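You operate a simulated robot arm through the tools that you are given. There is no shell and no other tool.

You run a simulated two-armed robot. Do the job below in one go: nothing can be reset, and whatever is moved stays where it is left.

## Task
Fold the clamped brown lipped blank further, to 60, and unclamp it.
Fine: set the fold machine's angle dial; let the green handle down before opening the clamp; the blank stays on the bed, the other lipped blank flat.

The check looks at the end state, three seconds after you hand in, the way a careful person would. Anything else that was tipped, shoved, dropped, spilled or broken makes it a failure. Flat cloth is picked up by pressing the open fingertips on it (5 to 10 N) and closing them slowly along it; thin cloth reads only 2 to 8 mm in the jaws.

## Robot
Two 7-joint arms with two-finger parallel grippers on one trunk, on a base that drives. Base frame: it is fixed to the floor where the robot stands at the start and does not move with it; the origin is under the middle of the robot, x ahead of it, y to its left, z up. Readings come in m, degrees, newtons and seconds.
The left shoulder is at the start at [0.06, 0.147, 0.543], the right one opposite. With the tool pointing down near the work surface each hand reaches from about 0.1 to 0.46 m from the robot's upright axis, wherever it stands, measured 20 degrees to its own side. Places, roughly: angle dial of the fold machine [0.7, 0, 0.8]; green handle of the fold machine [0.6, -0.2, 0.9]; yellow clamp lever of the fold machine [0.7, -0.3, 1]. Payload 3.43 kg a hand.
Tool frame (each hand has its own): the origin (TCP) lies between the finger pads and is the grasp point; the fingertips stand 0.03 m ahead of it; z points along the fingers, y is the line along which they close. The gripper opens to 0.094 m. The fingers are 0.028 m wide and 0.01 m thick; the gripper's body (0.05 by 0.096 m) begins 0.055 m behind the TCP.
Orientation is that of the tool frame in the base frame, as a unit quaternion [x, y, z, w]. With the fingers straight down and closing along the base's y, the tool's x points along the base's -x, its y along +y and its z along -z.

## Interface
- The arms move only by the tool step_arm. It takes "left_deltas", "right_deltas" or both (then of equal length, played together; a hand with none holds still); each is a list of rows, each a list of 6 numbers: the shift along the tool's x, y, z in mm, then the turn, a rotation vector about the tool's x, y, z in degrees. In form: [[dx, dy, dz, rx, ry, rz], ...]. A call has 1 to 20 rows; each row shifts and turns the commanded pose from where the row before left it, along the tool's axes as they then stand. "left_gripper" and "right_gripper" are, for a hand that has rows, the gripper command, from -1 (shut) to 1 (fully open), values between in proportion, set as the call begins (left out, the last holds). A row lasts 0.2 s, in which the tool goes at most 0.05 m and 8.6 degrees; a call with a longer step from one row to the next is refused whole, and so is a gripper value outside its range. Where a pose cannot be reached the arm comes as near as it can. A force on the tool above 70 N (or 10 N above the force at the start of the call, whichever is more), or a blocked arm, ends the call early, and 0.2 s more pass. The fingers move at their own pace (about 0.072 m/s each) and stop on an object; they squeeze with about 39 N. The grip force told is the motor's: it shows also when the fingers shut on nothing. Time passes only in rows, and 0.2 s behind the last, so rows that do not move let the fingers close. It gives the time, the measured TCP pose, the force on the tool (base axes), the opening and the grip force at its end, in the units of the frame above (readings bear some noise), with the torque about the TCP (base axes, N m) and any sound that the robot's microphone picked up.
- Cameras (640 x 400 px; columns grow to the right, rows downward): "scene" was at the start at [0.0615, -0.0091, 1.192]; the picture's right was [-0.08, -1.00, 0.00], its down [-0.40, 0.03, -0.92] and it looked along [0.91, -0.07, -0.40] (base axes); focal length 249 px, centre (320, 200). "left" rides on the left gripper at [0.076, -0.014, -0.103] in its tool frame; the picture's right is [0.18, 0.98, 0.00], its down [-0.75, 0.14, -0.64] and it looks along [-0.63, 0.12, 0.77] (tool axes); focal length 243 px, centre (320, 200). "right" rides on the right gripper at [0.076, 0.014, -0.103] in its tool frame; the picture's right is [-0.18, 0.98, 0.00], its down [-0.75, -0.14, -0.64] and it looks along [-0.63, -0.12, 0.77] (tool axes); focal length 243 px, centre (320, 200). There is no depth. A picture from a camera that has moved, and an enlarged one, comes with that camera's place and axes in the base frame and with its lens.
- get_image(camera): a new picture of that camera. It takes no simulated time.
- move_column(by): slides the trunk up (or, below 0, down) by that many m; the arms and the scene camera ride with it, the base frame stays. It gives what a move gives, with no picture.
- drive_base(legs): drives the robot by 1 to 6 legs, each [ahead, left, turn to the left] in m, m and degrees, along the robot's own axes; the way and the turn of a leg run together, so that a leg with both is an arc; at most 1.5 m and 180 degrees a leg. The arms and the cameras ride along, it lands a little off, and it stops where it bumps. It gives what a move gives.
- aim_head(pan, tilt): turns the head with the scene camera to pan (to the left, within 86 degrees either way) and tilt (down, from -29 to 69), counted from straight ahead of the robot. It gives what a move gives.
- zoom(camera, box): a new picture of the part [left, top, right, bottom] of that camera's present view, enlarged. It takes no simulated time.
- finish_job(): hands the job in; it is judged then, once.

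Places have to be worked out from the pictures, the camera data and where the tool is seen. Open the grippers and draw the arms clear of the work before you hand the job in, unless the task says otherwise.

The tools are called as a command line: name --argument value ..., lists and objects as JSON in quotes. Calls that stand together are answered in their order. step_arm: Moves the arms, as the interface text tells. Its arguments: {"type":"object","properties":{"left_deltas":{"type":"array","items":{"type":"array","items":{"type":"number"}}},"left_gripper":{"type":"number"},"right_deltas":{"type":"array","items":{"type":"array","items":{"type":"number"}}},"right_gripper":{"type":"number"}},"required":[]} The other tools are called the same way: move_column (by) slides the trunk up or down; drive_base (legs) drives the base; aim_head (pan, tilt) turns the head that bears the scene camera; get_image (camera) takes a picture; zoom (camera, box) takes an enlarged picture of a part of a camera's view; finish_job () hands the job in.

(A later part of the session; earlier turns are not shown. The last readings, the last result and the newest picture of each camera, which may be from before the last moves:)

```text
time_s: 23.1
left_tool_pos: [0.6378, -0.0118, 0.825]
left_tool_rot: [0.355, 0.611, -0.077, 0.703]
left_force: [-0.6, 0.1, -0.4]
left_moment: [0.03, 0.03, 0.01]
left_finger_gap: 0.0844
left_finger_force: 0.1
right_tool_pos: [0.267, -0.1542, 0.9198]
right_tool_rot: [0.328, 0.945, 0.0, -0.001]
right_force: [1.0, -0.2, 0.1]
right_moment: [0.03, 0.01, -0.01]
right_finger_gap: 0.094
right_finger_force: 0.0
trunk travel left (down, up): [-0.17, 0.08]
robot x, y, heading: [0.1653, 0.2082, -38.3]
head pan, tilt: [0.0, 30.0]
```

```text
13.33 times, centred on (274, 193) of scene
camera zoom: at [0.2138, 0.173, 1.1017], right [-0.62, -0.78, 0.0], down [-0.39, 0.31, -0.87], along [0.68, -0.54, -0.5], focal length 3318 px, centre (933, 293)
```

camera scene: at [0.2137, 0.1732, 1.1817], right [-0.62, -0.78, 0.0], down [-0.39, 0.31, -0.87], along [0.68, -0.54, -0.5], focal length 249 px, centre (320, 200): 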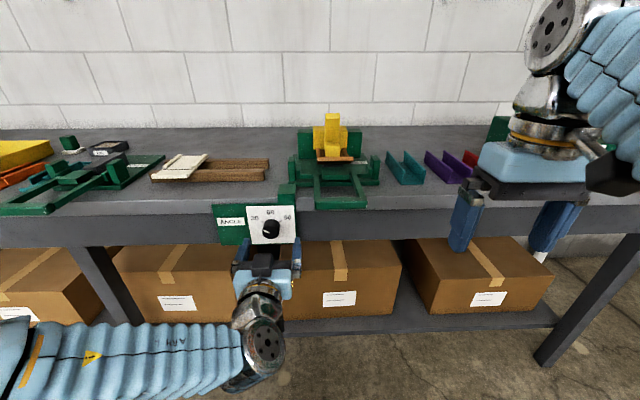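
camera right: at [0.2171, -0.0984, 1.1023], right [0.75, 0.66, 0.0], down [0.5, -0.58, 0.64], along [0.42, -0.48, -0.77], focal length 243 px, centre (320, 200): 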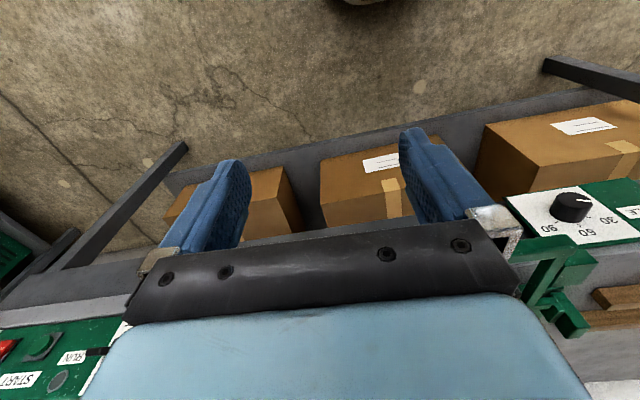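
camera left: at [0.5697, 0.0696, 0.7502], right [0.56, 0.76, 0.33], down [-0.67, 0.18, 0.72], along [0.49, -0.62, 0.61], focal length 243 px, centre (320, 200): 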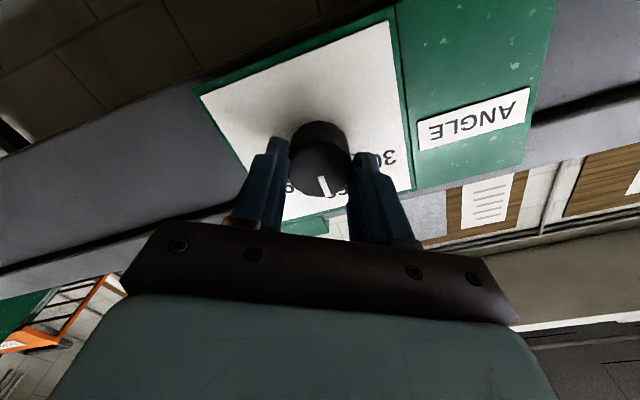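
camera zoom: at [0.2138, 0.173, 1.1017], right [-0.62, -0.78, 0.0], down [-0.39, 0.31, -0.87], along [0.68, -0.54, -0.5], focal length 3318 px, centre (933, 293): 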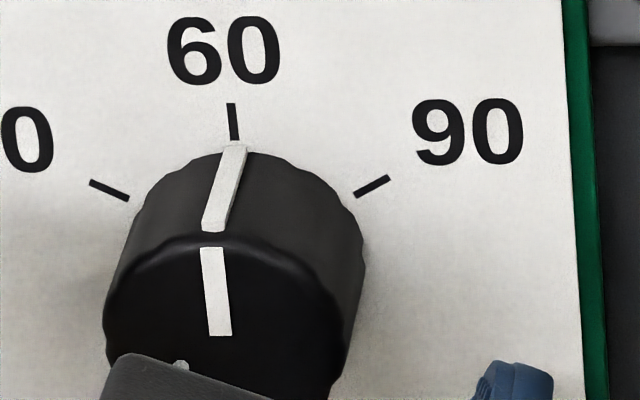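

The dial holds at 60 after release. I back the left hand straight out by 95 mm and undo nothing else.

step_arm --left_deltas '[[0, 0, -15, 0, 0, 0], [0, 0, -20, 0, 0, 0], [0, 0, -20, 0, 0, 0], [0, 0, -20, 0, 0, 0], [0, 0, -20, 0, 0, 0]]'

zoom --camera "scene" --box '[250, 178, 298, 208]'

get_image --camera "scene"

```text
time_s: 24.3
left_tool_pos: [0.5622, 0.0437, 0.8252]
left_tool_rot: [0.355, 0.611, -0.077, 0.703]
left_force: [0.2, 0.4, 0.0]
left_moment: [-0.02, -0.01, 0.01]
left_finger_gap: 0.0845
left_finger_force: 0.2
right_tool_pos: [0.2669, -0.1553, 0.9188]
right_tool_rot: [0.328, 0.945, 0.0, 0.0]
right_force: [0.2, 0.0, 0.6]
right_moment: [0.03, 0.03, 0.01]
right_finger_gap: 0.094
right_finger_force: 0.2
trunk travel left (down, up): [-0.17, 0.08]
robot x, y, heading: [0.1711, 0.2137, -38.4]
head pan, tilt: [0.0, 30.0]
```

```text
13.33 times, centred on (274, 193) of scene
camera zoom: at [0.2139, 0.1729, 1.1016], right [-0.62, -0.78, 0.0], down [-0.39, 0.31, -0.87], along [0.68, -0.54, -0.5], focal length 3318 px, centre (933, 293)
```

zoom: 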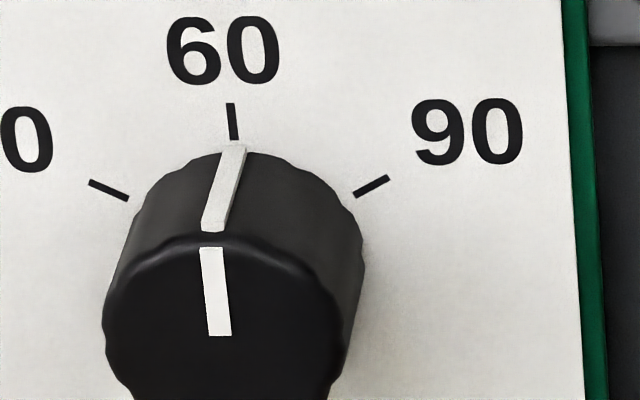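

```text
taken
camera scene: at [0.2139, 0.1729, 1.1016], right [-0.62, -0.78, 0.0], down [-0.39, 0.31, -0.87], along [0.68, -0.54, -0.5], focal length 249 px, centre (320, 200)
```

scene: 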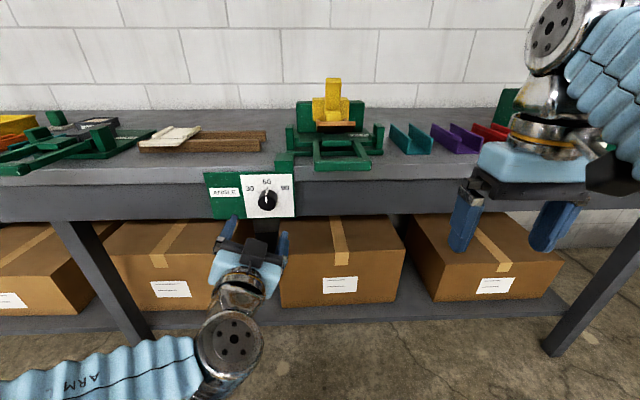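

The dial is clearly at 60. Next I raise the trunk back up and retract the left hand 80 mm so the base can move closer for the handle.

move_column --by 0.08

step_arm --left_deltas '[[0, 0, -20, 0, 0, 0], [0, 0, -20, 0, 0, 0], [0, 0, -20, 0, 0, 0], [0, 0, -20, 0, 0, 0]]'

drive_base --legs '[[0.1, 0, 1.8]]'

get_image --camera "scene"

get_image --camera "left"

```text
time_s: 25.4
left_tool_pos: [0.5623, 0.0453, 0.9052]
left_tool_rot: [0.355, 0.611, -0.077, 0.704]
left_force: [-0.1, -1.1, 0.2]
left_moment: [0.01, -0.01, -0.02]
left_finger_gap: 0.0846
left_finger_force: 0.1
right_tool_pos: [0.267, -0.1551, 1.0011]
right_tool_rot: [0.328, 0.945, 0.0, 0.0]
right_force: [0.1, -0.8, -0.1]
right_moment: [0.02, 0.02, -0.01]
right_finger_gap: 0.0941
right_finger_force: 0.0
trunk travel left (down, up): [-0.25, 0.0]
robot x, y, heading: [0.1691, 0.2099, -38.4]
head pan, tilt: [0.0, 30.0]
```

```text
time_s: 26.4
left_tool_pos: [0.4964, 0.0831, 0.9196]
left_tool_rot: [0.355, 0.612, -0.076, 0.702]
left_force: [0.1, -0.6, 0.1]
left_moment: [-0.02, 0.03, -0.03]
left_finger_gap: 0.0844
left_finger_force: 0.1
left hand out of reach, approached as far as the arm can: row 2, 3, 4
right_tool_pos: [0.2681, -0.1566, 1.0004]
right_tool_rot: [0.328, 0.945, 0.0, 0.0]
right_force: [-0.6, 0.0, -0.1]
right_moment: [0.03, -0.03, 0.01]
right_finger_gap: 0.0939
right_finger_force: 0.0
trunk travel left (down, up): [-0.25, 0.0]
robot x, y, heading: [0.1675, 0.2139, -38.3]
head pan, tilt: [0.0, 30.0]
```

```text
time_s: 27.6
left_tool_pos: [0.5813, 0.0332, 0.9205]
left_tool_rot: [0.345, 0.618, -0.065, 0.704]
left_force: [0.9, 0.2, 0.2]
left_moment: [0.02, 0.03, 0.01]
left_finger_gap: 0.0849
left_finger_force: 0.0
right_tool_pos: [0.3593, -0.2127, 0.9995]
right_tool_rot: [0.313, 0.95, 0.0, 0.0]
right_force: [0.1, -0.3, 0.0]
right_moment: [-0.01, -0.01, -0.03]
right_finger_gap: 0.094
right_finger_force: 0.0
trunk travel left (down, up): [-0.25, 0.0]
robot x, y, heading: [0.2444, 0.1515, -36.3]
head pan, tilt: [0.0, 30.0]
```

```text
taken
camera scene: at [0.2943, 0.114, 1.1817], right [-0.59, -0.8, 0.0], down [-0.4, 0.3, -0.87], along [0.7, -0.51, -0.5], focal length 249 px, centre (320, 200)
```

scene: 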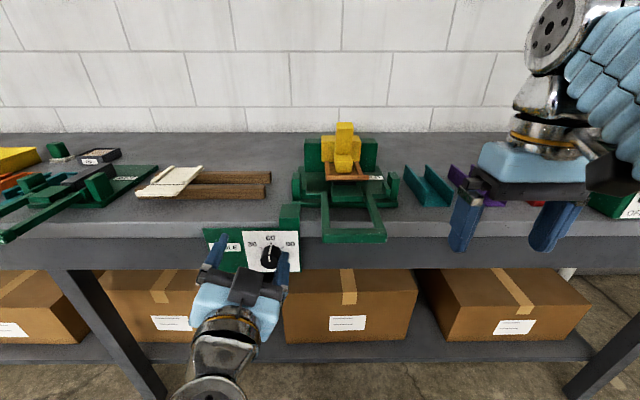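

```text
taken
camera left: at [0.5045, 0.1057, 0.8448], right [0.55, 0.8, 0.23], down [-0.63, 0.22, 0.75], along [0.55, -0.56, 0.62], focal length 243 px, centre (320, 200)
```

left: 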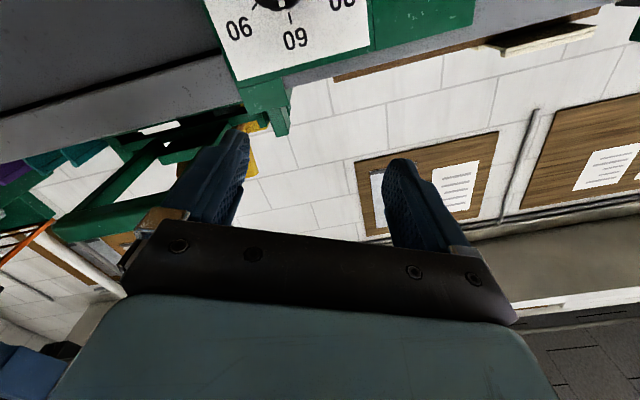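

Robot axis is now about 0.37 m from the handle bar. I roll the left hand 66° (fingers closing vertically) in place, clear of everything, then check.

step_arm --left_deltas '[[0, 0, 0, 0, 0, 8.25], [0, 0, 0, 0, 0, 8.25], [0, 0, 0, 0, 0, 8.25], [0, 0, 0, 0, 0, 8.25], [0, 0, 0, 0, 0, 8.25], [0, 0, 0, 0, 0, 8.25], [0, 0, 0, 0, 0, 8.25], [0, 0, 0, 0, 0, 8.25]]' --left_gripper 1

get_image --camera "scene"

get_image --camera "left"

```text
time_s: 29.4
left_tool_pos: [0.5809, 0.0339, 0.9204]
left_tool_rot: [0.627, 0.329, 0.329, 0.625]
left_force: [0.3, -0.1, 0.7]
left_moment: [0.0, 0.01, -0.01]
left_finger_gap: 0.0939
left_finger_force: 0.2
right_tool_pos: [0.3581, -0.2122, 1.0001]
right_tool_rot: [0.313, 0.95, 0.0, 0.0]
right_force: [0.9, -0.5, 0.8]
right_moment: [-0.02, 0.03, 0.0]
right_finger_gap: 0.0938
right_finger_force: 0.0
trunk travel left (down, up): [-0.25, 0.0]
robot x, y, heading: [0.2471, 0.1518, -36.5]
head pan, tilt: [0.0, 30.0]
```

```text
taken
camera scene: at [0.2945, 0.1138, 1.1817], right [-0.59, -0.8, 0.0], down [-0.4, 0.3, -0.87], along [0.7, -0.51, -0.5], focal length 249 px, centre (320, 200)
```

scene: 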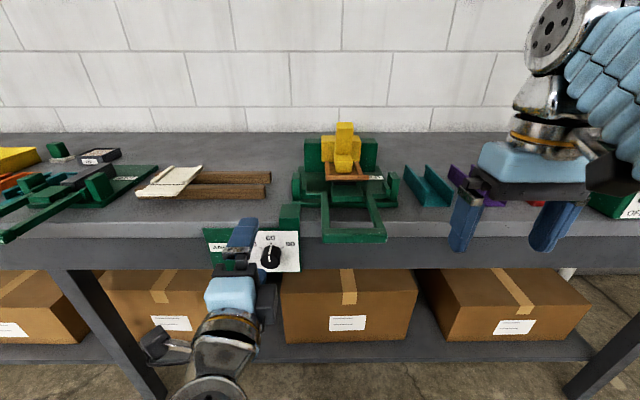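

```text
taken
camera left: at [0.5376, 0.1537, 0.906], right [0.1, 0.15, 0.98], down [-0.96, -0.26, 0.14], along [0.27, -0.95, 0.12], focal length 243 px, centre (320, 200)
```

left: 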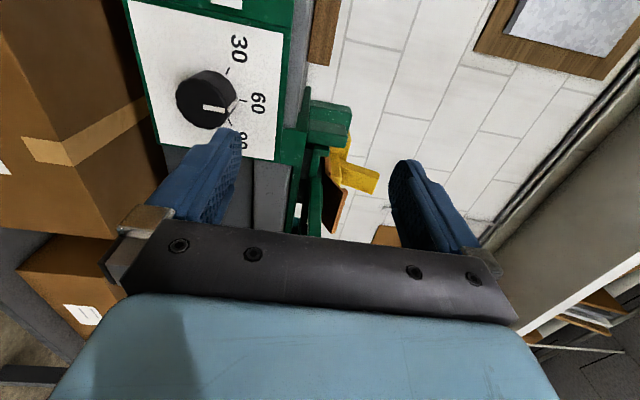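

The left camera now gives a side view (picture right is up) of the machine. I zoom in to study handle, leaf, blank and lever geometry.

zoom --camera "left" --box '[280, 90, 400, 240]'

zoom --camera "scene" --box '[280, 110, 410, 250]'

```text
2.67 times, centred on (340, 165) of left
camera zoom: at [0.5376, 0.1537, 0.906], right [0.1, 0.15, 0.98], down [-0.96, -0.26, 0.14], along [0.27, -0.95, 0.12], focal length 647 px, centre (267, 293)
```

zoom: 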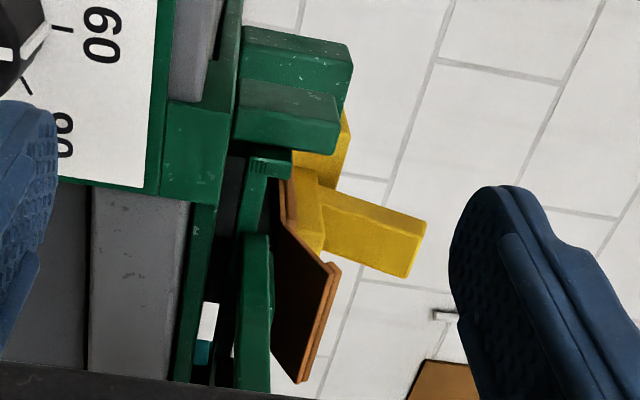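

```text
2.86 times, centred on (345, 180) of scene
camera zoom: at [0.2945, 0.1138, 1.1817], right [-0.59, -0.8, 0.0], down [-0.4, 0.3, -0.87], along [0.7, -0.51, -0.5], focal length 711 px, centre (249, 257)
```

zoom: 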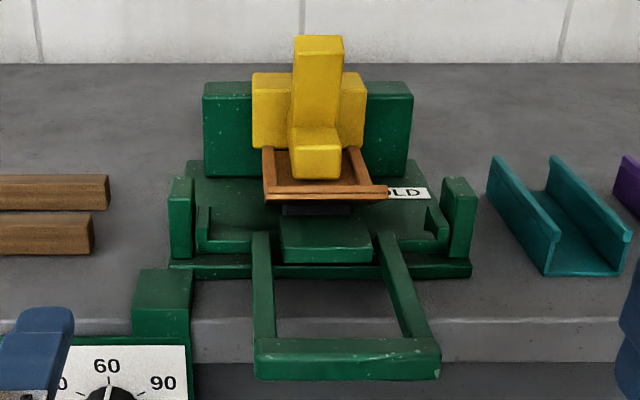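

The lever leans slightly toward me with its foot on the blank; opening should mean swinging it back. First the handle: I pitch the left hand 25° down, then slide it right so it is in front of the bar's middle.

step_arm --left_deltas '[[0, 9.75, -5.25, 6.25, -0.5, 0], [0, 9.1, -6.3, 6.25, -0.5, 0], [0, 8.4, -7.2, 6.25, -0.5, 0], [0, 7.5, -8.1, 6.25, -0.5, 0], [0, 0, 0, 0, 0, 0]]'

```text
time_s: 30.6
left_tool_pos: [0.5646, 0.0453, 0.96]
left_tool_rot: [0.752, 0.382, 0.238, 0.481]
left_force: [0.2, 0.3, -0.5]
left_moment: [0.01, 0.03, 0.0]
left_finger_gap: 0.0941
left_finger_force: 0.0
right_tool_pos: [0.3589, -0.2122, 0.9984]
right_tool_rot: [0.313, 0.95, 0.0, 0.0]
right_force: [0.3, 0.6, 0.1]
right_moment: [-0.02, -0.01, 0.0]
right_finger_gap: 0.0939
right_finger_force: 0.1
trunk travel left (down, up): [-0.25, 0.0]
robot x, y, heading: [0.2473, 0.1475, -36.3]
head pan, tilt: [0.0, 30.0]
```

Pose is as planned. I slide 160 mm to the right in front of the handle's middle.

step_arm --left_deltas '[[-32, 0, 0, 0, 0, 0], [-32, 0, 0, 0, 0, 0], [-32, 0, 0, 0, 0, 0], [-32, 0, 0, 0, 0, 0], [-32, 0, 0, 0, 0, 0], [0, 0, 0, 0, 0, 0]]'

get_image --camera "scene"

get_image --camera "left"

get_image --camera "right"

```text
time_s: 32.0
left_tool_pos: [0.4679, -0.0852, 0.9603]
left_tool_rot: [0.752, 0.382, 0.239, 0.481]
left_force: [0.9, -0.4, -0.7]
left_moment: [-0.01, 0.01, 0.01]
left_finger_gap: 0.0942
left_finger_force: 0.1
right_tool_pos: [0.3592, -0.2131, 0.9994]
right_tool_rot: [0.312, 0.95, 0.0, 0.0]
right_force: [1.0, -0.5, 0.2]
right_moment: [0.01, -0.02, 0.02]
right_finger_gap: 0.0942
right_finger_force: 0.1
trunk travel left (down, up): [-0.25, 0.0]
robot x, y, heading: [0.2457, 0.1546, -36.4]
head pan, tilt: [0.0, 30.0]
```

```text
taken
camera scene: at [0.2945, 0.1136, 1.1816], right [-0.59, -0.8, 0.0], down [-0.4, 0.3, -0.87], along [0.7, -0.51, -0.5], focal length 249 px, centre (320, 200)
```

scene: 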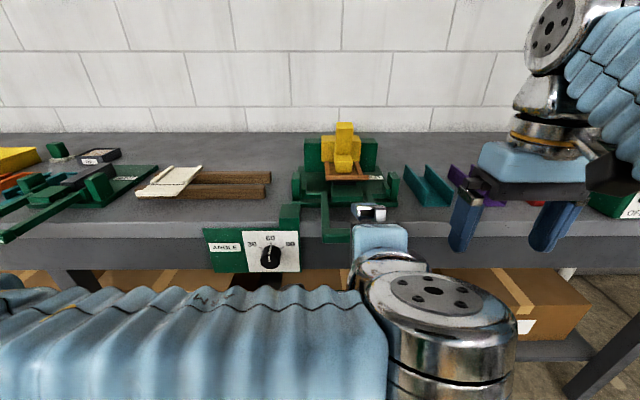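

```text
taken
camera left: at [0.4326, 0.0357, 0.9901], right [0.45, -0.09, 0.89], down [-0.86, -0.29, 0.41], along [0.22, -0.95, -0.21], focal length 243 px, centre (320, 200)
```

left: 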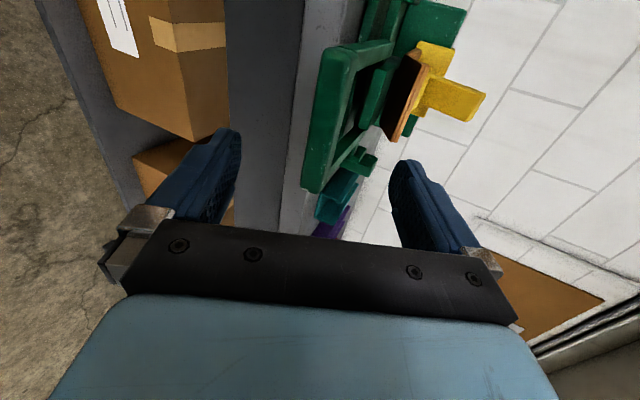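

```text
taken
camera right: at [0.3068, -0.1575, 1.1022], right [0.73, 0.68, 0.0], down [0.52, -0.56, 0.64], along [0.44, -0.47, -0.77], focal length 243 px, centre (320, 200)
```

right: 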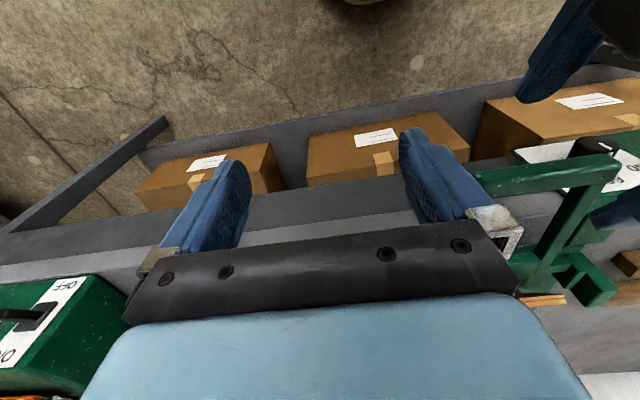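

The handle bar lies between the open fingers in the left camera's view. I zoom to fix its position better before moving in.

zoom --camera "left" --box '[270, 0, 500, 220]'

zoom --camera "scene" --box '[280, 110, 430, 270]'

zoom --camera "right" --box '[440, 100, 640, 320]'

```text
1.82 times, centred on (385, 110) of left
camera zoom: at [0.4326, 0.0357, 0.9901], right [0.45, -0.09, 0.89], down [-0.86, -0.29, 0.41], along [0.22, -0.95, -0.21], focal length 441 px, centre (202, 364)
```

zoom: 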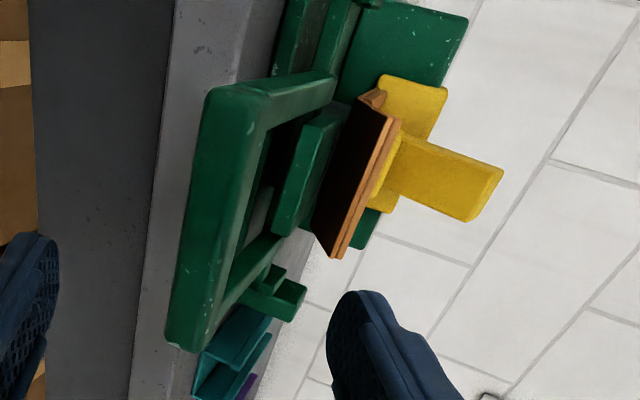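

```text
2.50 times, centred on (355, 190) of scene
camera zoom: at [0.2945, 0.1136, 1.1816], right [-0.59, -0.8, 0.0], down [-0.4, 0.3, -0.87], along [0.7, -0.51, -0.5], focal length 622 px, centre (232, 225)
```

zoom: 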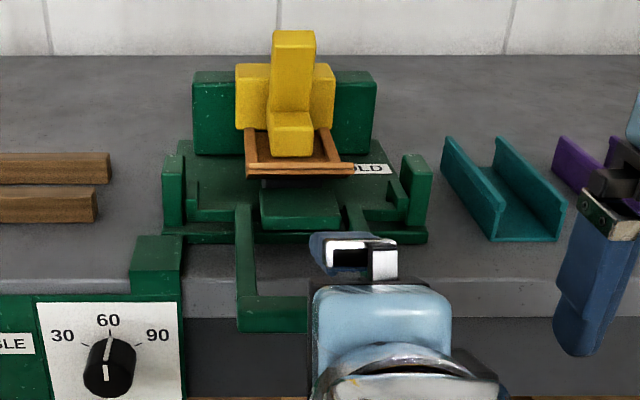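

```text
1.82 times, centred on (540, 210) of right
camera zoom: at [0.3068, -0.1575, 1.1022], right [0.73, 0.68, 0.0], down [0.52, -0.56, 0.64], along [0.44, -0.47, -0.77], focal length 441 px, centre (-80, 182)
```

zoom: 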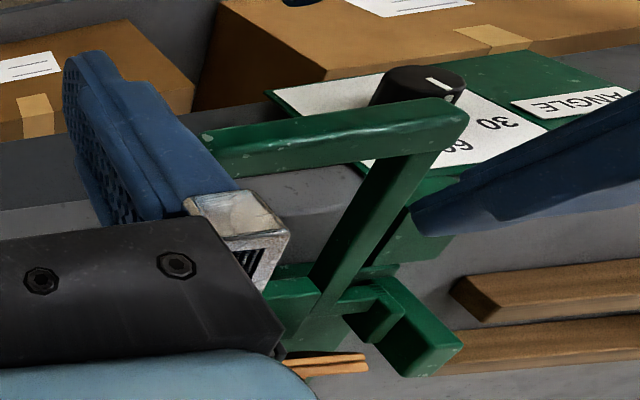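

The bar spans z 0.928–0.946, front at N≈0.472, so moving 59 mm along the fingers puts it at the grasp point. I advance with the fingers fully open.

step_arm --left_deltas '[[0, 0.5, 12, 0, 0, 0], [0, 0.5, 12, 0, 0, 0], [0, 0.5, 12, 0, 0, 0], [0, 0.5, 12, 0, 0, 0], [0, 0, 11, 0, 0, 0], [0, 0, 0, 0, 0, 0]]'

get_image --camera "left"

zoom --camera "scene" --box '[280, 110, 430, 270]'

```text
time_s: 33.4
left_tool_pos: [0.5125, -0.1159, 0.9363]
left_tool_rot: [0.752, 0.383, 0.239, 0.48]
left_force: [0.9, 0.1, 1.1]
left_moment: [0.02, 0.03, 0.0]
left_finger_gap: 0.0938
left_finger_force: 0.0
right_tool_pos: [0.3586, -0.2137, 1.0005]
right_tool_rot: [0.312, 0.95, 0.0, 0.001]
right_force: [-0.3, -0.2, 1.1]
right_moment: [0.01, 0.05, 0.0]
right_finger_gap: 0.0939
right_finger_force: 0.0
trunk travel left (down, up): [-0.25, 0.0]
robot x, y, heading: [0.2459, 0.1488, -36.3]
head pan, tilt: [0.0, 30.0]
```

```text
taken
camera left: at [0.4767, 0.0039, 0.9665], right [0.45, -0.09, 0.89], down [-0.86, -0.29, 0.41], along [0.22, -0.95, -0.21], focal length 243 px, centre (320, 200)
```

left: 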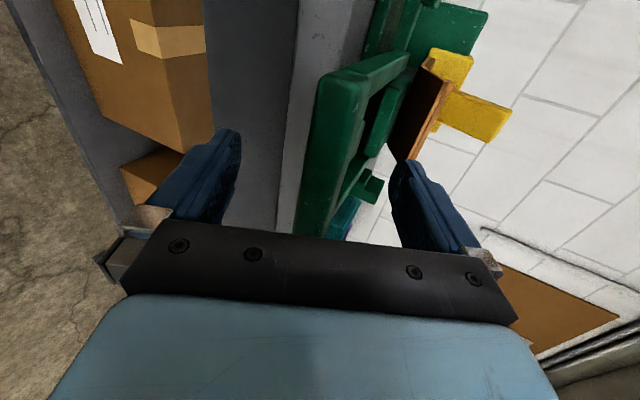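

```text
2.50 times, centred on (355, 190) of scene
camera zoom: at [0.2945, 0.1137, 1.1816], right [-0.59, -0.8, 0.0], down [-0.4, 0.3, -0.87], along [0.7, -0.51, -0.5], focal length 622 px, centre (232, 225)
```

zoom: 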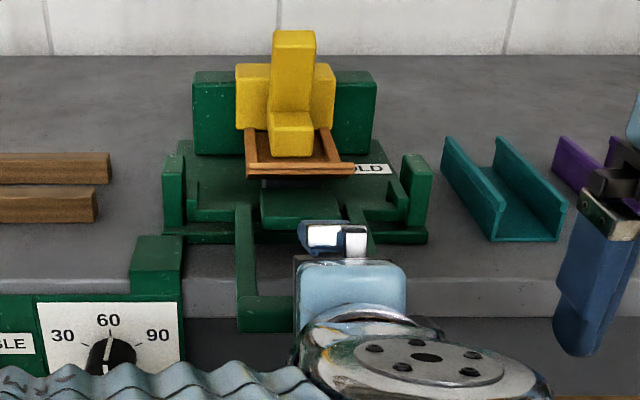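

The bar sits between the open fingers. I close them to a loose 28 mm cage around the bar (not squeezing), so I can lift and lower it.

step_arm --left_deltas '[[0, 0, 0, 0, 0, 0], [0, 0, 0, 0, 0, 0], [0, 0, 0, 0, 0, 0], [0, 0, 0, 0, 0, 0]]' --left_gripper -0.4

get_image --camera "left"

```text
time_s: 34.4
left_tool_pos: [0.5131, -0.1171, 0.9362]
left_tool_rot: [0.752, 0.382, 0.239, 0.481]
left_force: [-0.5, 0.1, -1.1]
left_moment: [0.02, 0.0, 0.04]
left_finger_gap: 0.0293
left_finger_force: 0.3
right_tool_pos: [0.3582, -0.2134, 0.9996]
right_tool_rot: [0.312, 0.95, -0.001, 0.0]
right_force: [0.0, -0.3, 0.0]
right_moment: [-0.02, 0.01, -0.05]
right_finger_gap: 0.0942
right_finger_force: 0.0
trunk travel left (down, up): [-0.25, 0.0]
robot x, y, heading: [0.2431, 0.1505, -36.3]
head pan, tilt: [0.0, 30.0]
```

```text
taken
camera left: at [0.4766, 0.004, 0.9665], right [0.45, -0.09, 0.89], down [-0.87, -0.29, 0.41], along [0.22, -0.95, -0.21], focal length 243 px, centre (320, 200)
```

left: 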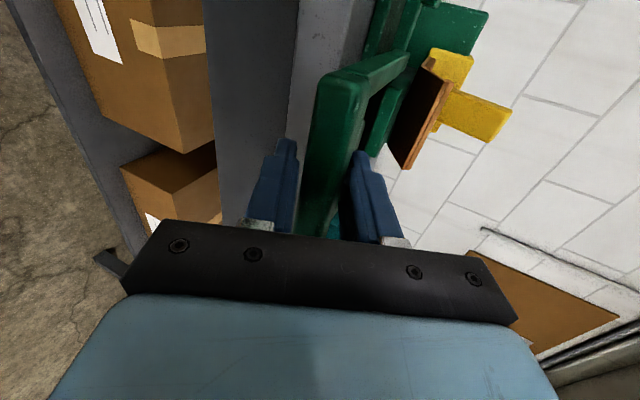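

The bar is caged with no contact force. I start lifting along the hinge arc by 18° and watch the force.

step_arm --left_deltas '[[0, 14.4, -7.3, 6, 0, 0], [0, 14.4, -7.3, 6, 0, 0], [0, 14.4, -7.3, 6, 0, 0]]'

get_image --camera "left"

zoom --camera "scene" --box '[280, 90, 430, 250]'

```text
time_s: 35.2
left_tool_pos: [0.5153, -0.1185, 0.986]
left_tool_rot: [0.818, 0.416, 0.175, 0.356]
left_force: [-3.9, 0.6, -2.8]
left_moment: [0.02, 0.01, -0.05]
left_finger_gap: 0.0307
left_finger_force: 2.1
right_tool_pos: [0.3596, -0.2128, 0.9995]
right_tool_rot: [0.313, 0.95, 0.0, 0.0]
right_force: [-0.3, -0.5, 0.0]
right_moment: [0.01, -0.01, 0.0]
right_finger_gap: 0.0941
right_finger_force: 0.1
trunk travel left (down, up): [-0.25, 0.0]
robot x, y, heading: [0.2476, 0.1506, -36.2]
head pan, tilt: [0.0, 30.0]
```

```text
taken
camera left: at [0.4909, -0.0058, 1.0445], right [0.65, -0.25, 0.72], down [-0.74, -0.38, 0.55], along [0.14, -0.89, -0.43], focal length 243 px, centre (320, 200)
```

left: 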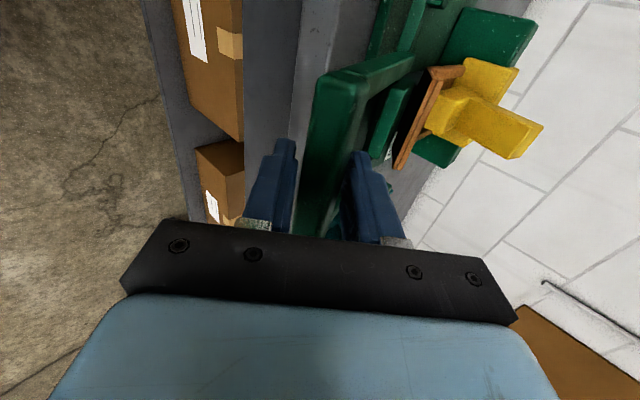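

```text
2.50 times, centred on (355, 170) of scene
camera zoom: at [0.2942, 0.1138, 1.1816], right [-0.59, -0.8, 0.0], down [-0.4, 0.3, -0.87], along [0.7, -0.51, -0.5], focal length 622 px, centre (232, 275)
```

zoom: 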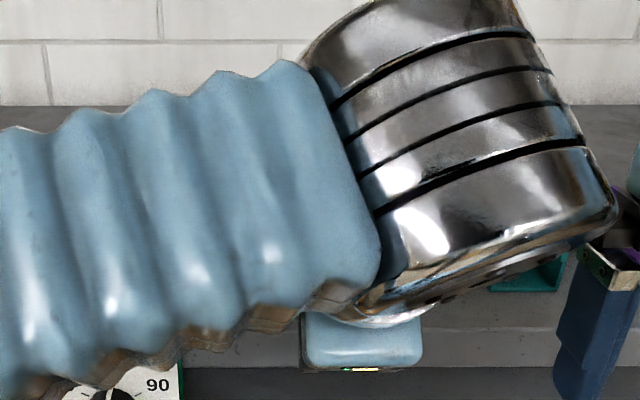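

The handle follows with only a few newtons. I lift another 18°.

step_arm --left_deltas '[[0, 14.4, -7.3, 6, 0, 0], [0, 14.4, -7.3, 6, 0, 0], [0, 14.4, -7.3, 6, 0, 0]]'

get_image --camera "left"

```text
time_s: 36.0
left_tool_pos: [0.5293, -0.1299, 1.0298]
left_tool_rot: [0.865, 0.436, 0.109, 0.224]
left_force: [-4.0, 0.0, -0.7]
left_moment: [-0.16, -0.06, -0.09]
left_finger_gap: 0.0313
left_finger_force: 14.0
right_tool_pos: [0.3585, -0.2132, 0.9992]
right_tool_rot: [0.313, 0.95, -0.001, 0.001]
right_force: [-0.8, 0.5, 0.2]
right_moment: [-0.05, -0.01, -0.01]
right_finger_gap: 0.0939
right_finger_force: 0.0
trunk travel left (down, up): [-0.25, 0.0]
robot x, y, heading: [0.2479, 0.1539, -36.4]
head pan, tilt: [0.0, 30.0]
```

```text
taken
camera left: at [0.5245, -0.0304, 1.112], right [0.8, -0.36, 0.47], down [-0.6, -0.49, 0.64], along [0.0, -0.79, -0.61], focal length 243 px, centre (320, 200)
```

left: 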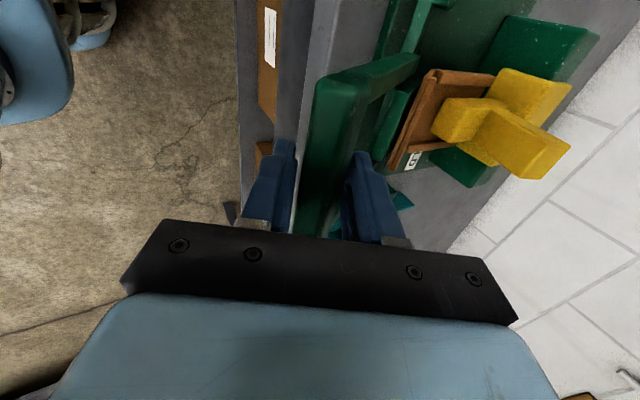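

The bar slightly wedges the fingers, so I widen the cage a touch and lift another 12° (to about 48°).

step_arm --left_deltas '[[0, 14.4, -7.3, 6, 0, 0], [0, 14.4, -7.3, 6, 0, 0]]' --left_gripper -0.28

get_image --camera "left"

```text
time_s: 36.6
left_tool_pos: [0.5398, -0.136, 1.0313]
left_tool_rot: [0.879, 0.444, 0.085, 0.152]
left_force: [-4.5, 2.9, -0.3]
left_moment: [-0.03, 0.0, 0.09]
left_finger_gap: 0.0366
left_finger_force: 2.1
left hand out of reach, approached as far as the arm can: row 2
right_tool_pos: [0.3584, -0.2127, 0.9993]
right_tool_rot: [0.313, 0.95, 0.0, 0.0]
right_force: [-0.7, 0.3, 0.2]
right_moment: [-0.02, 0.01, 0.01]
right_finger_gap: 0.0939
right_finger_force: 0.0
trunk travel left (down, up): [-0.25, 0.0]
robot x, y, heading: [0.248, 0.151, -36.1]
head pan, tilt: [0.0, 30.0]
```

```text
taken
camera left: at [0.5439, -0.048, 1.1241], right [0.85, -0.4, 0.34], down [-0.52, -0.56, 0.64], along [-0.07, -0.72, -0.69], focal length 243 px, centre (320, 200)
```

left: 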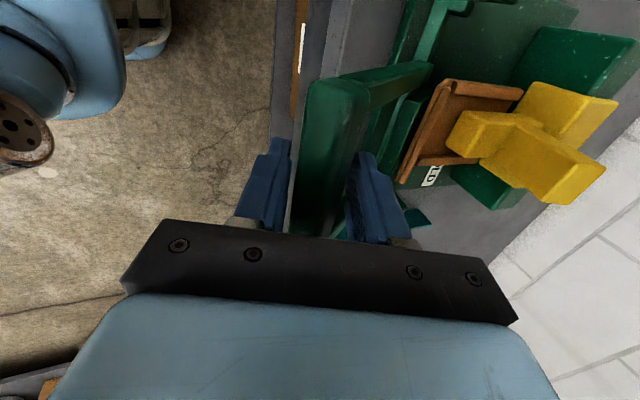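

The arm can't go higher while pitched this steeply, but the cage lets the hand pitch differently from the handle. I pitch the hand back about 25° in place.

step_arm --left_deltas '[[0, 0, 0, -8.3, 0, 0], [0, 0, 0, -8.3, 0, 0], [0, 0, 0, -8.3, 0, 0]]'

get_image --camera "left"

```text
time_s: 37.4
left_tool_pos: [0.5417, -0.1378, 1.0315]
left_tool_rot: [0.825, 0.416, 0.179, 0.339]
left_force: [0.2, 0.2, 0.1]
left_moment: [0.01, 0.01, 0.05]
left_finger_gap: 0.0335
left_finger_force: 0.0
right_tool_pos: [0.3586, -0.2143, 1.0002]
right_tool_rot: [0.313, 0.95, 0.0, 0.0]
right_force: [0.1, -0.4, 1.3]
right_moment: [-0.03, 0.01, 0.02]
right_finger_gap: 0.0944
right_finger_force: 0.1
trunk travel left (down, up): [-0.25, 0.0]
robot x, y, heading: [0.2474, 0.1534, -36.4]
head pan, tilt: [0.0, 30.0]
```

```text
taken
camera left: at [0.5174, -0.0282, 1.095], right [0.66, -0.27, 0.7], down [-0.74, -0.41, 0.54], along [0.14, -0.87, -0.47], focal length 243 px, centre (320, 200)
```

left: 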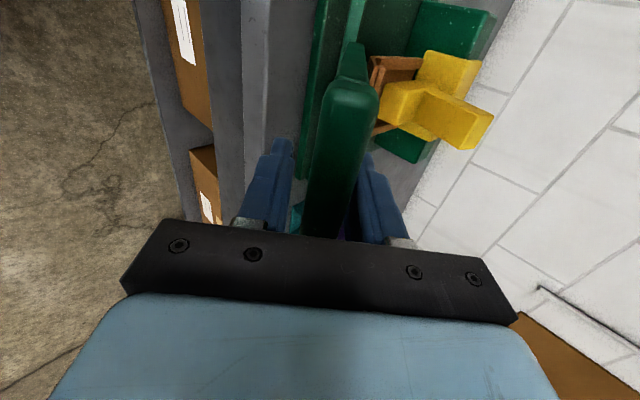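

Zero force now, and the bar is well centred in the cage at pitch 45°. I continue up the arc with less pitch.

step_arm --left_deltas '[[0, 14.7, -2.1, -2.5, 0, 0], [0, 14.9, -0.1, -2.5, 0, 0]]'

get_image --camera "left"

```text
time_s: 38.0
left_tool_pos: [0.556, -0.1489, 1.0551]
left_tool_rot: [0.81, 0.407, 0.197, 0.374]
left_force: [-2.8, 1.2, -2.3]
left_moment: [-0.09, 0.06, 0.0]
left_finger_gap: 0.0357
left_finger_force: 1.2
right_tool_pos: [0.3589, -0.2136, 0.9995]
right_tool_rot: [0.312, 0.95, 0.0, 0.0]
right_force: [-0.7, -0.8, -0.7]
right_moment: [-0.01, -0.02, 0.01]
right_finger_gap: 0.0939
right_finger_force: 0.1
trunk travel left (down, up): [-0.25, 0.0]
robot x, y, heading: [0.2465, 0.149, -36.4]
head pan, tilt: [0.0, 30.0]
```

```text
taken
camera left: at [0.5282, -0.0367, 1.1106], right [0.61, -0.23, 0.76], down [-0.77, -0.38, 0.51], along [0.17, -0.9, -0.41], focal length 243 px, centre (320, 200)
```

left: 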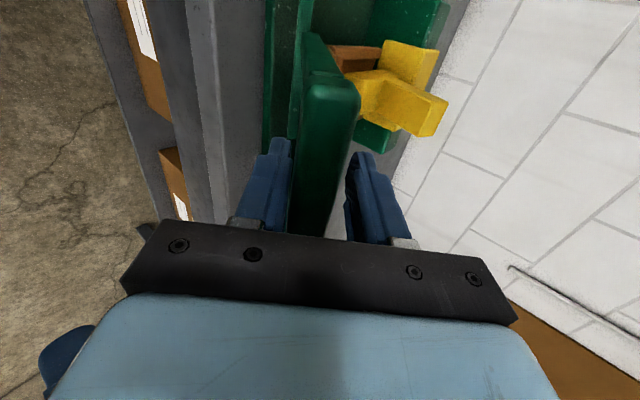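

Lift continues with light force (about 4 N). I go on up in smaller steps, watching for the stop.

step_arm --left_deltas '[[0, 7.4, 1, -1.25, 0, 0], [0, 7.4, 1, -1.25, 0, 0]]'

step_arm --left_deltas '[[0, 7.2, 2, -1.25, 0, 0]]'

get_image --camera "left"

```text
time_s: 38.6
left_tool_pos: [0.5651, -0.1563, 1.0644]
left_tool_rot: [0.801, 0.403, 0.206, 0.392]
left_force: [-2.1, 1.9, -1.3]
left_moment: [-0.03, 0.02, 0.03]
left_finger_gap: 0.0357
left_finger_force: 1.2
right_tool_pos: [0.3583, -0.2136, 0.9994]
right_tool_rot: [0.312, 0.95, 0.0, 0.0]
right_force: [0.4, -1.8, 0.2]
right_moment: [0.04, 0.0, -0.03]
right_finger_gap: 0.0941
right_finger_force: 0.1
trunk travel left (down, up): [-0.25, 0.0]
robot x, y, heading: [0.2473, 0.1498, -36.3]
head pan, tilt: [0.0, 30.0]
```

```text
time_s: 39.0
left_tool_pos: [0.5682, -0.159, 1.0694]
left_tool_rot: [0.797, 0.4, 0.21, 0.4]
left_force: [-2.6, 1.6, -2.0]
left_moment: [-0.05, -0.02, 0.02]
left_finger_gap: 0.0357
left_finger_force: 1.2
right_tool_pos: [0.358, -0.2129, 1.0006]
right_tool_rot: [0.312, 0.95, 0.001, 0.0]
right_force: [0.0, 0.0, 0.3]
right_moment: [0.0, 0.02, 0.01]
right_finger_gap: 0.094
right_finger_force: 0.1
trunk travel left (down, up): [-0.25, 0.0]
robot x, y, heading: [0.2486, 0.1521, -36.5]
head pan, tilt: [0.0, 30.0]
```

```text
taken
camera left: at [0.5387, -0.0447, 1.1196], right [0.57, -0.2, 0.79], down [-0.8, -0.36, 0.48], along [0.19, -0.91, -0.37], focal length 243 px, centre (320, 200)
```

left: 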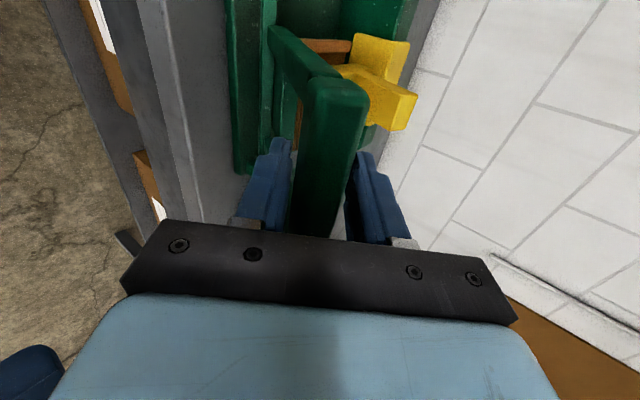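

Handle at roughly 56°. I continue in 5 mm steps until the stop is felt.

step_arm --left_deltas '[[0, 5, 2, -0.5, 0, 0]]'

step_arm --left_deltas '[[0, 4, 1.5, -0.5, 0, 0]]'

```text
time_s: 39.4
left_tool_pos: [0.5721, -0.1612, 1.0721]
left_tool_rot: [0.795, 0.401, 0.213, 0.403]
left_force: [-1.7, 0.3, -1.5]
left_moment: [-0.04, 0.01, 0.01]
left_finger_gap: 0.0353
left_finger_force: 0.7
right_tool_pos: [0.3588, -0.213, 0.9992]
right_tool_rot: [0.312, 0.95, -0.001, 0.0]
right_force: [0.4, 0.2, -0.1]
right_moment: [0.01, 0.0, 0.02]
right_finger_gap: 0.0939
right_finger_force: 0.0
trunk travel left (down, up): [-0.25, 0.0]
robot x, y, heading: [0.2468, 0.154, -36.3]
head pan, tilt: [0.0, 30.0]
```

```text
time_s: 39.8
left_tool_pos: [0.575, -0.1635, 1.0743]
left_tool_rot: [0.793, 0.4, 0.214, 0.406]
left_force: [-1.4, 0.6, -1.8]
left_moment: [-0.03, 0.02, 0.07]
left_finger_gap: 0.0354
left_finger_force: 1.0
right_tool_pos: [0.3592, -0.2145, 0.9999]
right_tool_rot: [0.312, 0.95, 0.0, 0.0]
right_force: [-0.2, 0.8, -0.4]
right_moment: [0.01, -0.01, 0.0]
right_finger_gap: 0.0939
right_finger_force: 0.1
trunk travel left (down, up): [-0.25, 0.0]
robot x, y, heading: [0.2466, 0.1522, -36.6]
head pan, tilt: [0.0, 30.0]
```

No stop yet; the forces stay around 2–3 N. I continue with small steps.

step_arm --left_deltas '[[0, 4, 1.5, -0.5, 0, 0]]'

get_image --camera "left"

get_image --camera "scene"

```text
time_s: 40.2
left_tool_pos: [0.5797, -0.1654, 1.0783]
left_tool_rot: [0.792, 0.398, 0.216, 0.41]
left_force: [-2.1, 0.8, -2.2]
left_moment: [-0.02, 0.03, 0.04]
left_finger_gap: 0.0356
left_finger_force: 1.4
right_tool_pos: [0.3598, -0.213, 0.9997]
right_tool_rot: [0.312, 0.95, 0.001, 0.001]
right_force: [-0.5, -1.5, 0.8]
right_moment: [-0.02, 0.03, 0.04]
right_finger_gap: 0.094
right_finger_force: 0.1
trunk travel left (down, up): [-0.25, 0.0]
robot x, y, heading: [0.2417, 0.1519, -36.2]
head pan, tilt: [0.0, 30.0]
```

```text
taken
camera left: at [0.5474, -0.0504, 1.1253], right [0.55, -0.19, 0.81], down [-0.81, -0.35, 0.47], along [0.19, -0.92, -0.35], focal length 243 px, centre (320, 200)
```

left: 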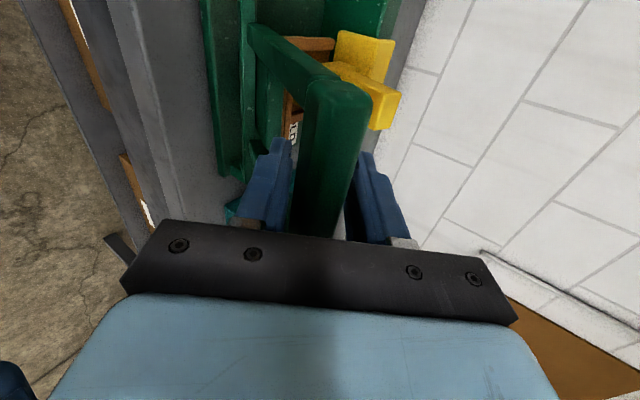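

```text
taken
camera scene: at [0.2943, 0.1138, 1.1817], right [-0.59, -0.8, 0.0], down [-0.4, 0.3, -0.87], along [0.7, -0.51, -0.5], focal length 249 px, centre (320, 200)
```

scene: 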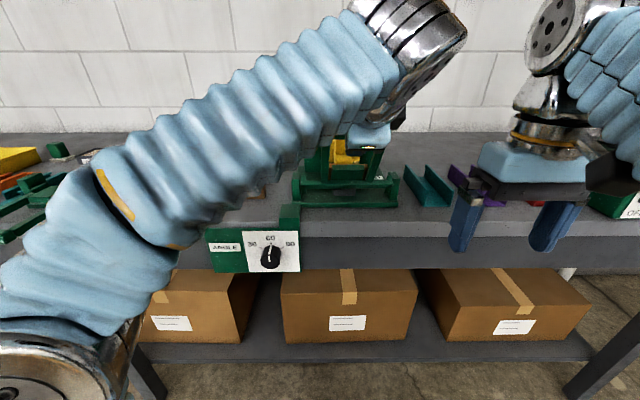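

I zoom the left camera to measure the handle's side-arm inclination and the flap.

zoom --camera "left" --box '[190, 0, 430, 150]'

zoom --camera "scene" --box '[280, 110, 420, 220]'

```text
2.67 times, centred on (310, 75) of left
camera zoom: at [0.5474, -0.0504, 1.1253], right [0.55, -0.19, 0.81], down [-0.81, -0.35, 0.47], along [0.19, -0.92, -0.35], focal length 647 px, centre (347, 533)
```

zoom: 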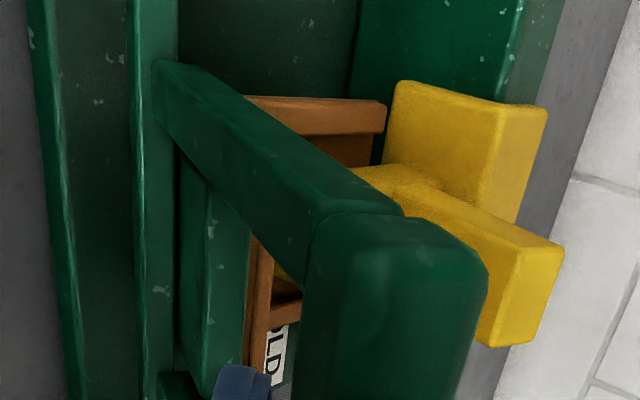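

```text
3.64 times, centred on (350, 165) of scene
camera zoom: at [0.2943, 0.1138, 1.1817], right [-0.59, -0.8, 0.0], down [-0.4, 0.3, -0.87], along [0.7, -0.51, -0.5], focal length 905 px, centre (211, 327)
```

zoom: 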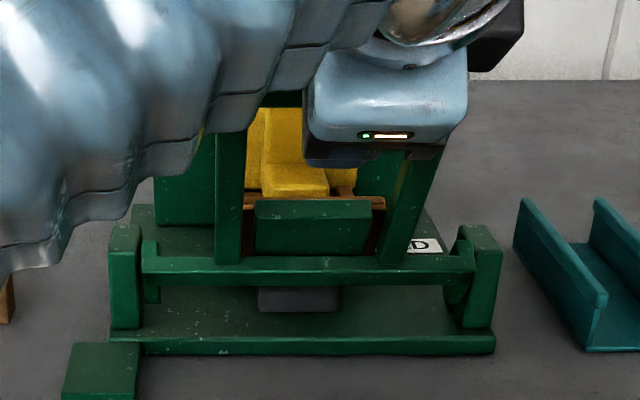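

No stop felt yet and the geometric estimate is uncertain by a few degrees. I continue with single 5 mm steps.

step_arm --left_deltas '[[0, 4.5, 2.1, -0.5, 0, 0]]'

step_arm --left_deltas '[[0, 4.5, 2.3, -0.5, 0, 0]]'

```text
time_s: 40.6
left_tool_pos: [0.5828, -0.1693, 1.0806]
left_tool_rot: [0.79, 0.397, 0.217, 0.413]
left_force: [-1.9, 0.1, -1.0]
left_moment: [-0.03, -0.06, 0.04]
left_finger_gap: 0.0354
left_finger_force: 1.0
right_tool_pos: [0.3593, -0.2134, 0.9997]
right_tool_rot: [0.312, 0.95, 0.0, 0.0]
right_force: [0.6, -0.9, -0.3]
right_moment: [0.02, 0.01, -0.02]
right_finger_gap: 0.0941
right_finger_force: 0.1
trunk travel left (down, up): [-0.25, 0.0]
robot x, y, heading: [0.2472, 0.1567, -36.4]
head pan, tilt: [0.0, 30.0]
```

```text
time_s: 41.0
left_tool_pos: [0.5864, -0.1704, 1.0824]
left_tool_rot: [0.788, 0.396, 0.219, 0.417]
left_force: [-2.6, 1.2, -1.4]
left_moment: [-0.01, -0.03, -0.02]
left_finger_gap: 0.0353
left_finger_force: 1.2
right_tool_pos: [0.3589, -0.2127, 0.9998]
right_tool_rot: [0.313, 0.95, -0.001, 0.0]
right_force: [0.1, 0.4, 0.7]
right_moment: [0.02, -0.04, 0.01]
right_finger_gap: 0.094
right_finger_force: 0.1
trunk travel left (down, up): [-0.25, 0.0]
robot x, y, heading: [0.2465, 0.1534, -36.4]
head pan, tilt: [0.0, 30.0]
```

Still no stop. I check from the right hand's camera for a better look at the handle angle.

get_image --camera "right"

zoom --camera "scene" --box '[280, 110, 420, 220]'

zoom --camera "left" --box '[190, 0, 430, 240]'

```text
taken
camera right: at [0.3066, -0.1573, 1.1023], right [0.73, 0.68, 0.0], down [0.52, -0.56, 0.64], along [0.44, -0.47, -0.77], focal length 243 px, centre (320, 200)
```

right: 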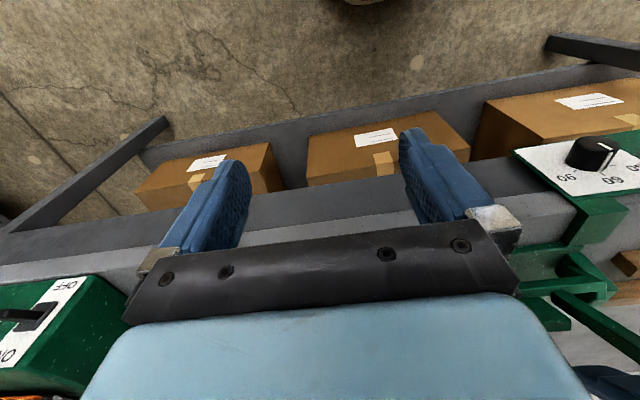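

```text
3.64 times, centred on (350, 165) of scene
camera zoom: at [0.2943, 0.1138, 1.1817], right [-0.59, -0.8, 0.0], down [-0.4, 0.3, -0.87], along [0.7, -0.51, -0.5], focal length 905 px, centre (211, 327)
```

zoom: 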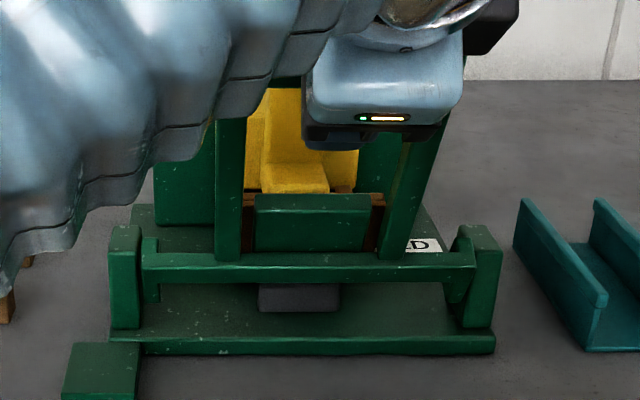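

```text
1.67 times, centred on (310, 120) of left
camera zoom: at [0.5539, -0.0554, 1.1287], right [0.54, -0.18, 0.82], down [-0.82, -0.35, 0.46], along [0.2, -0.92, -0.34], focal length 404 px, centre (337, 333)
```

zoom: 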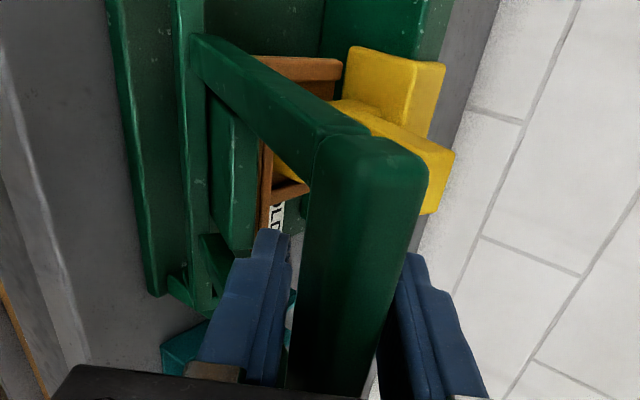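

I zoom tighter on the right side arm in the scene view to measure its tilt.

zoom --camera "scene" --box '[355, 130, 425, 190]'

zoom --camera "scene" --box '[300, 130, 370, 190]'

```text
6.67 times, centred on (390, 160) of scene
camera zoom: at [0.2943, 0.1138, 1.1817], right [-0.59, -0.8, 0.0], down [-0.4, 0.3, -0.87], along [0.7, -0.51, -0.5], focal length 1659 px, centre (-147, 467)
```

zoom: 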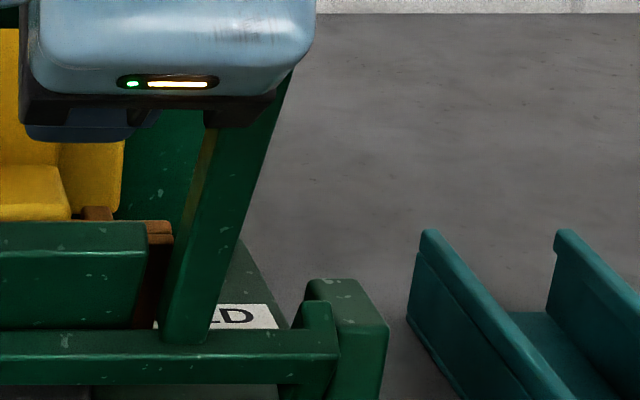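

```text
6.67 times, centred on (335, 160) of scene
camera zoom: at [0.2943, 0.1138, 1.1817], right [-0.59, -0.8, 0.0], down [-0.4, 0.3, -0.87], along [0.7, -0.51, -0.5], focal length 1659 px, centre (220, 467)
```

zoom: 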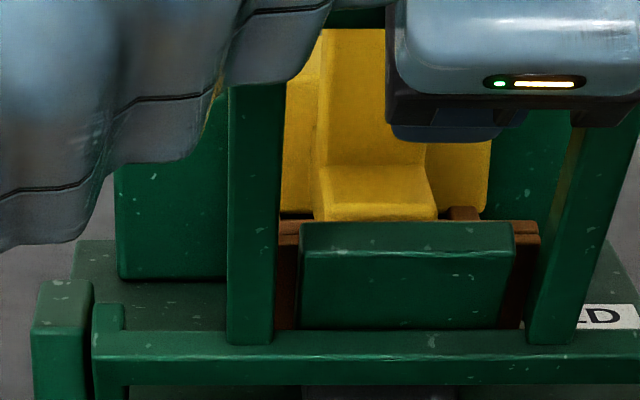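

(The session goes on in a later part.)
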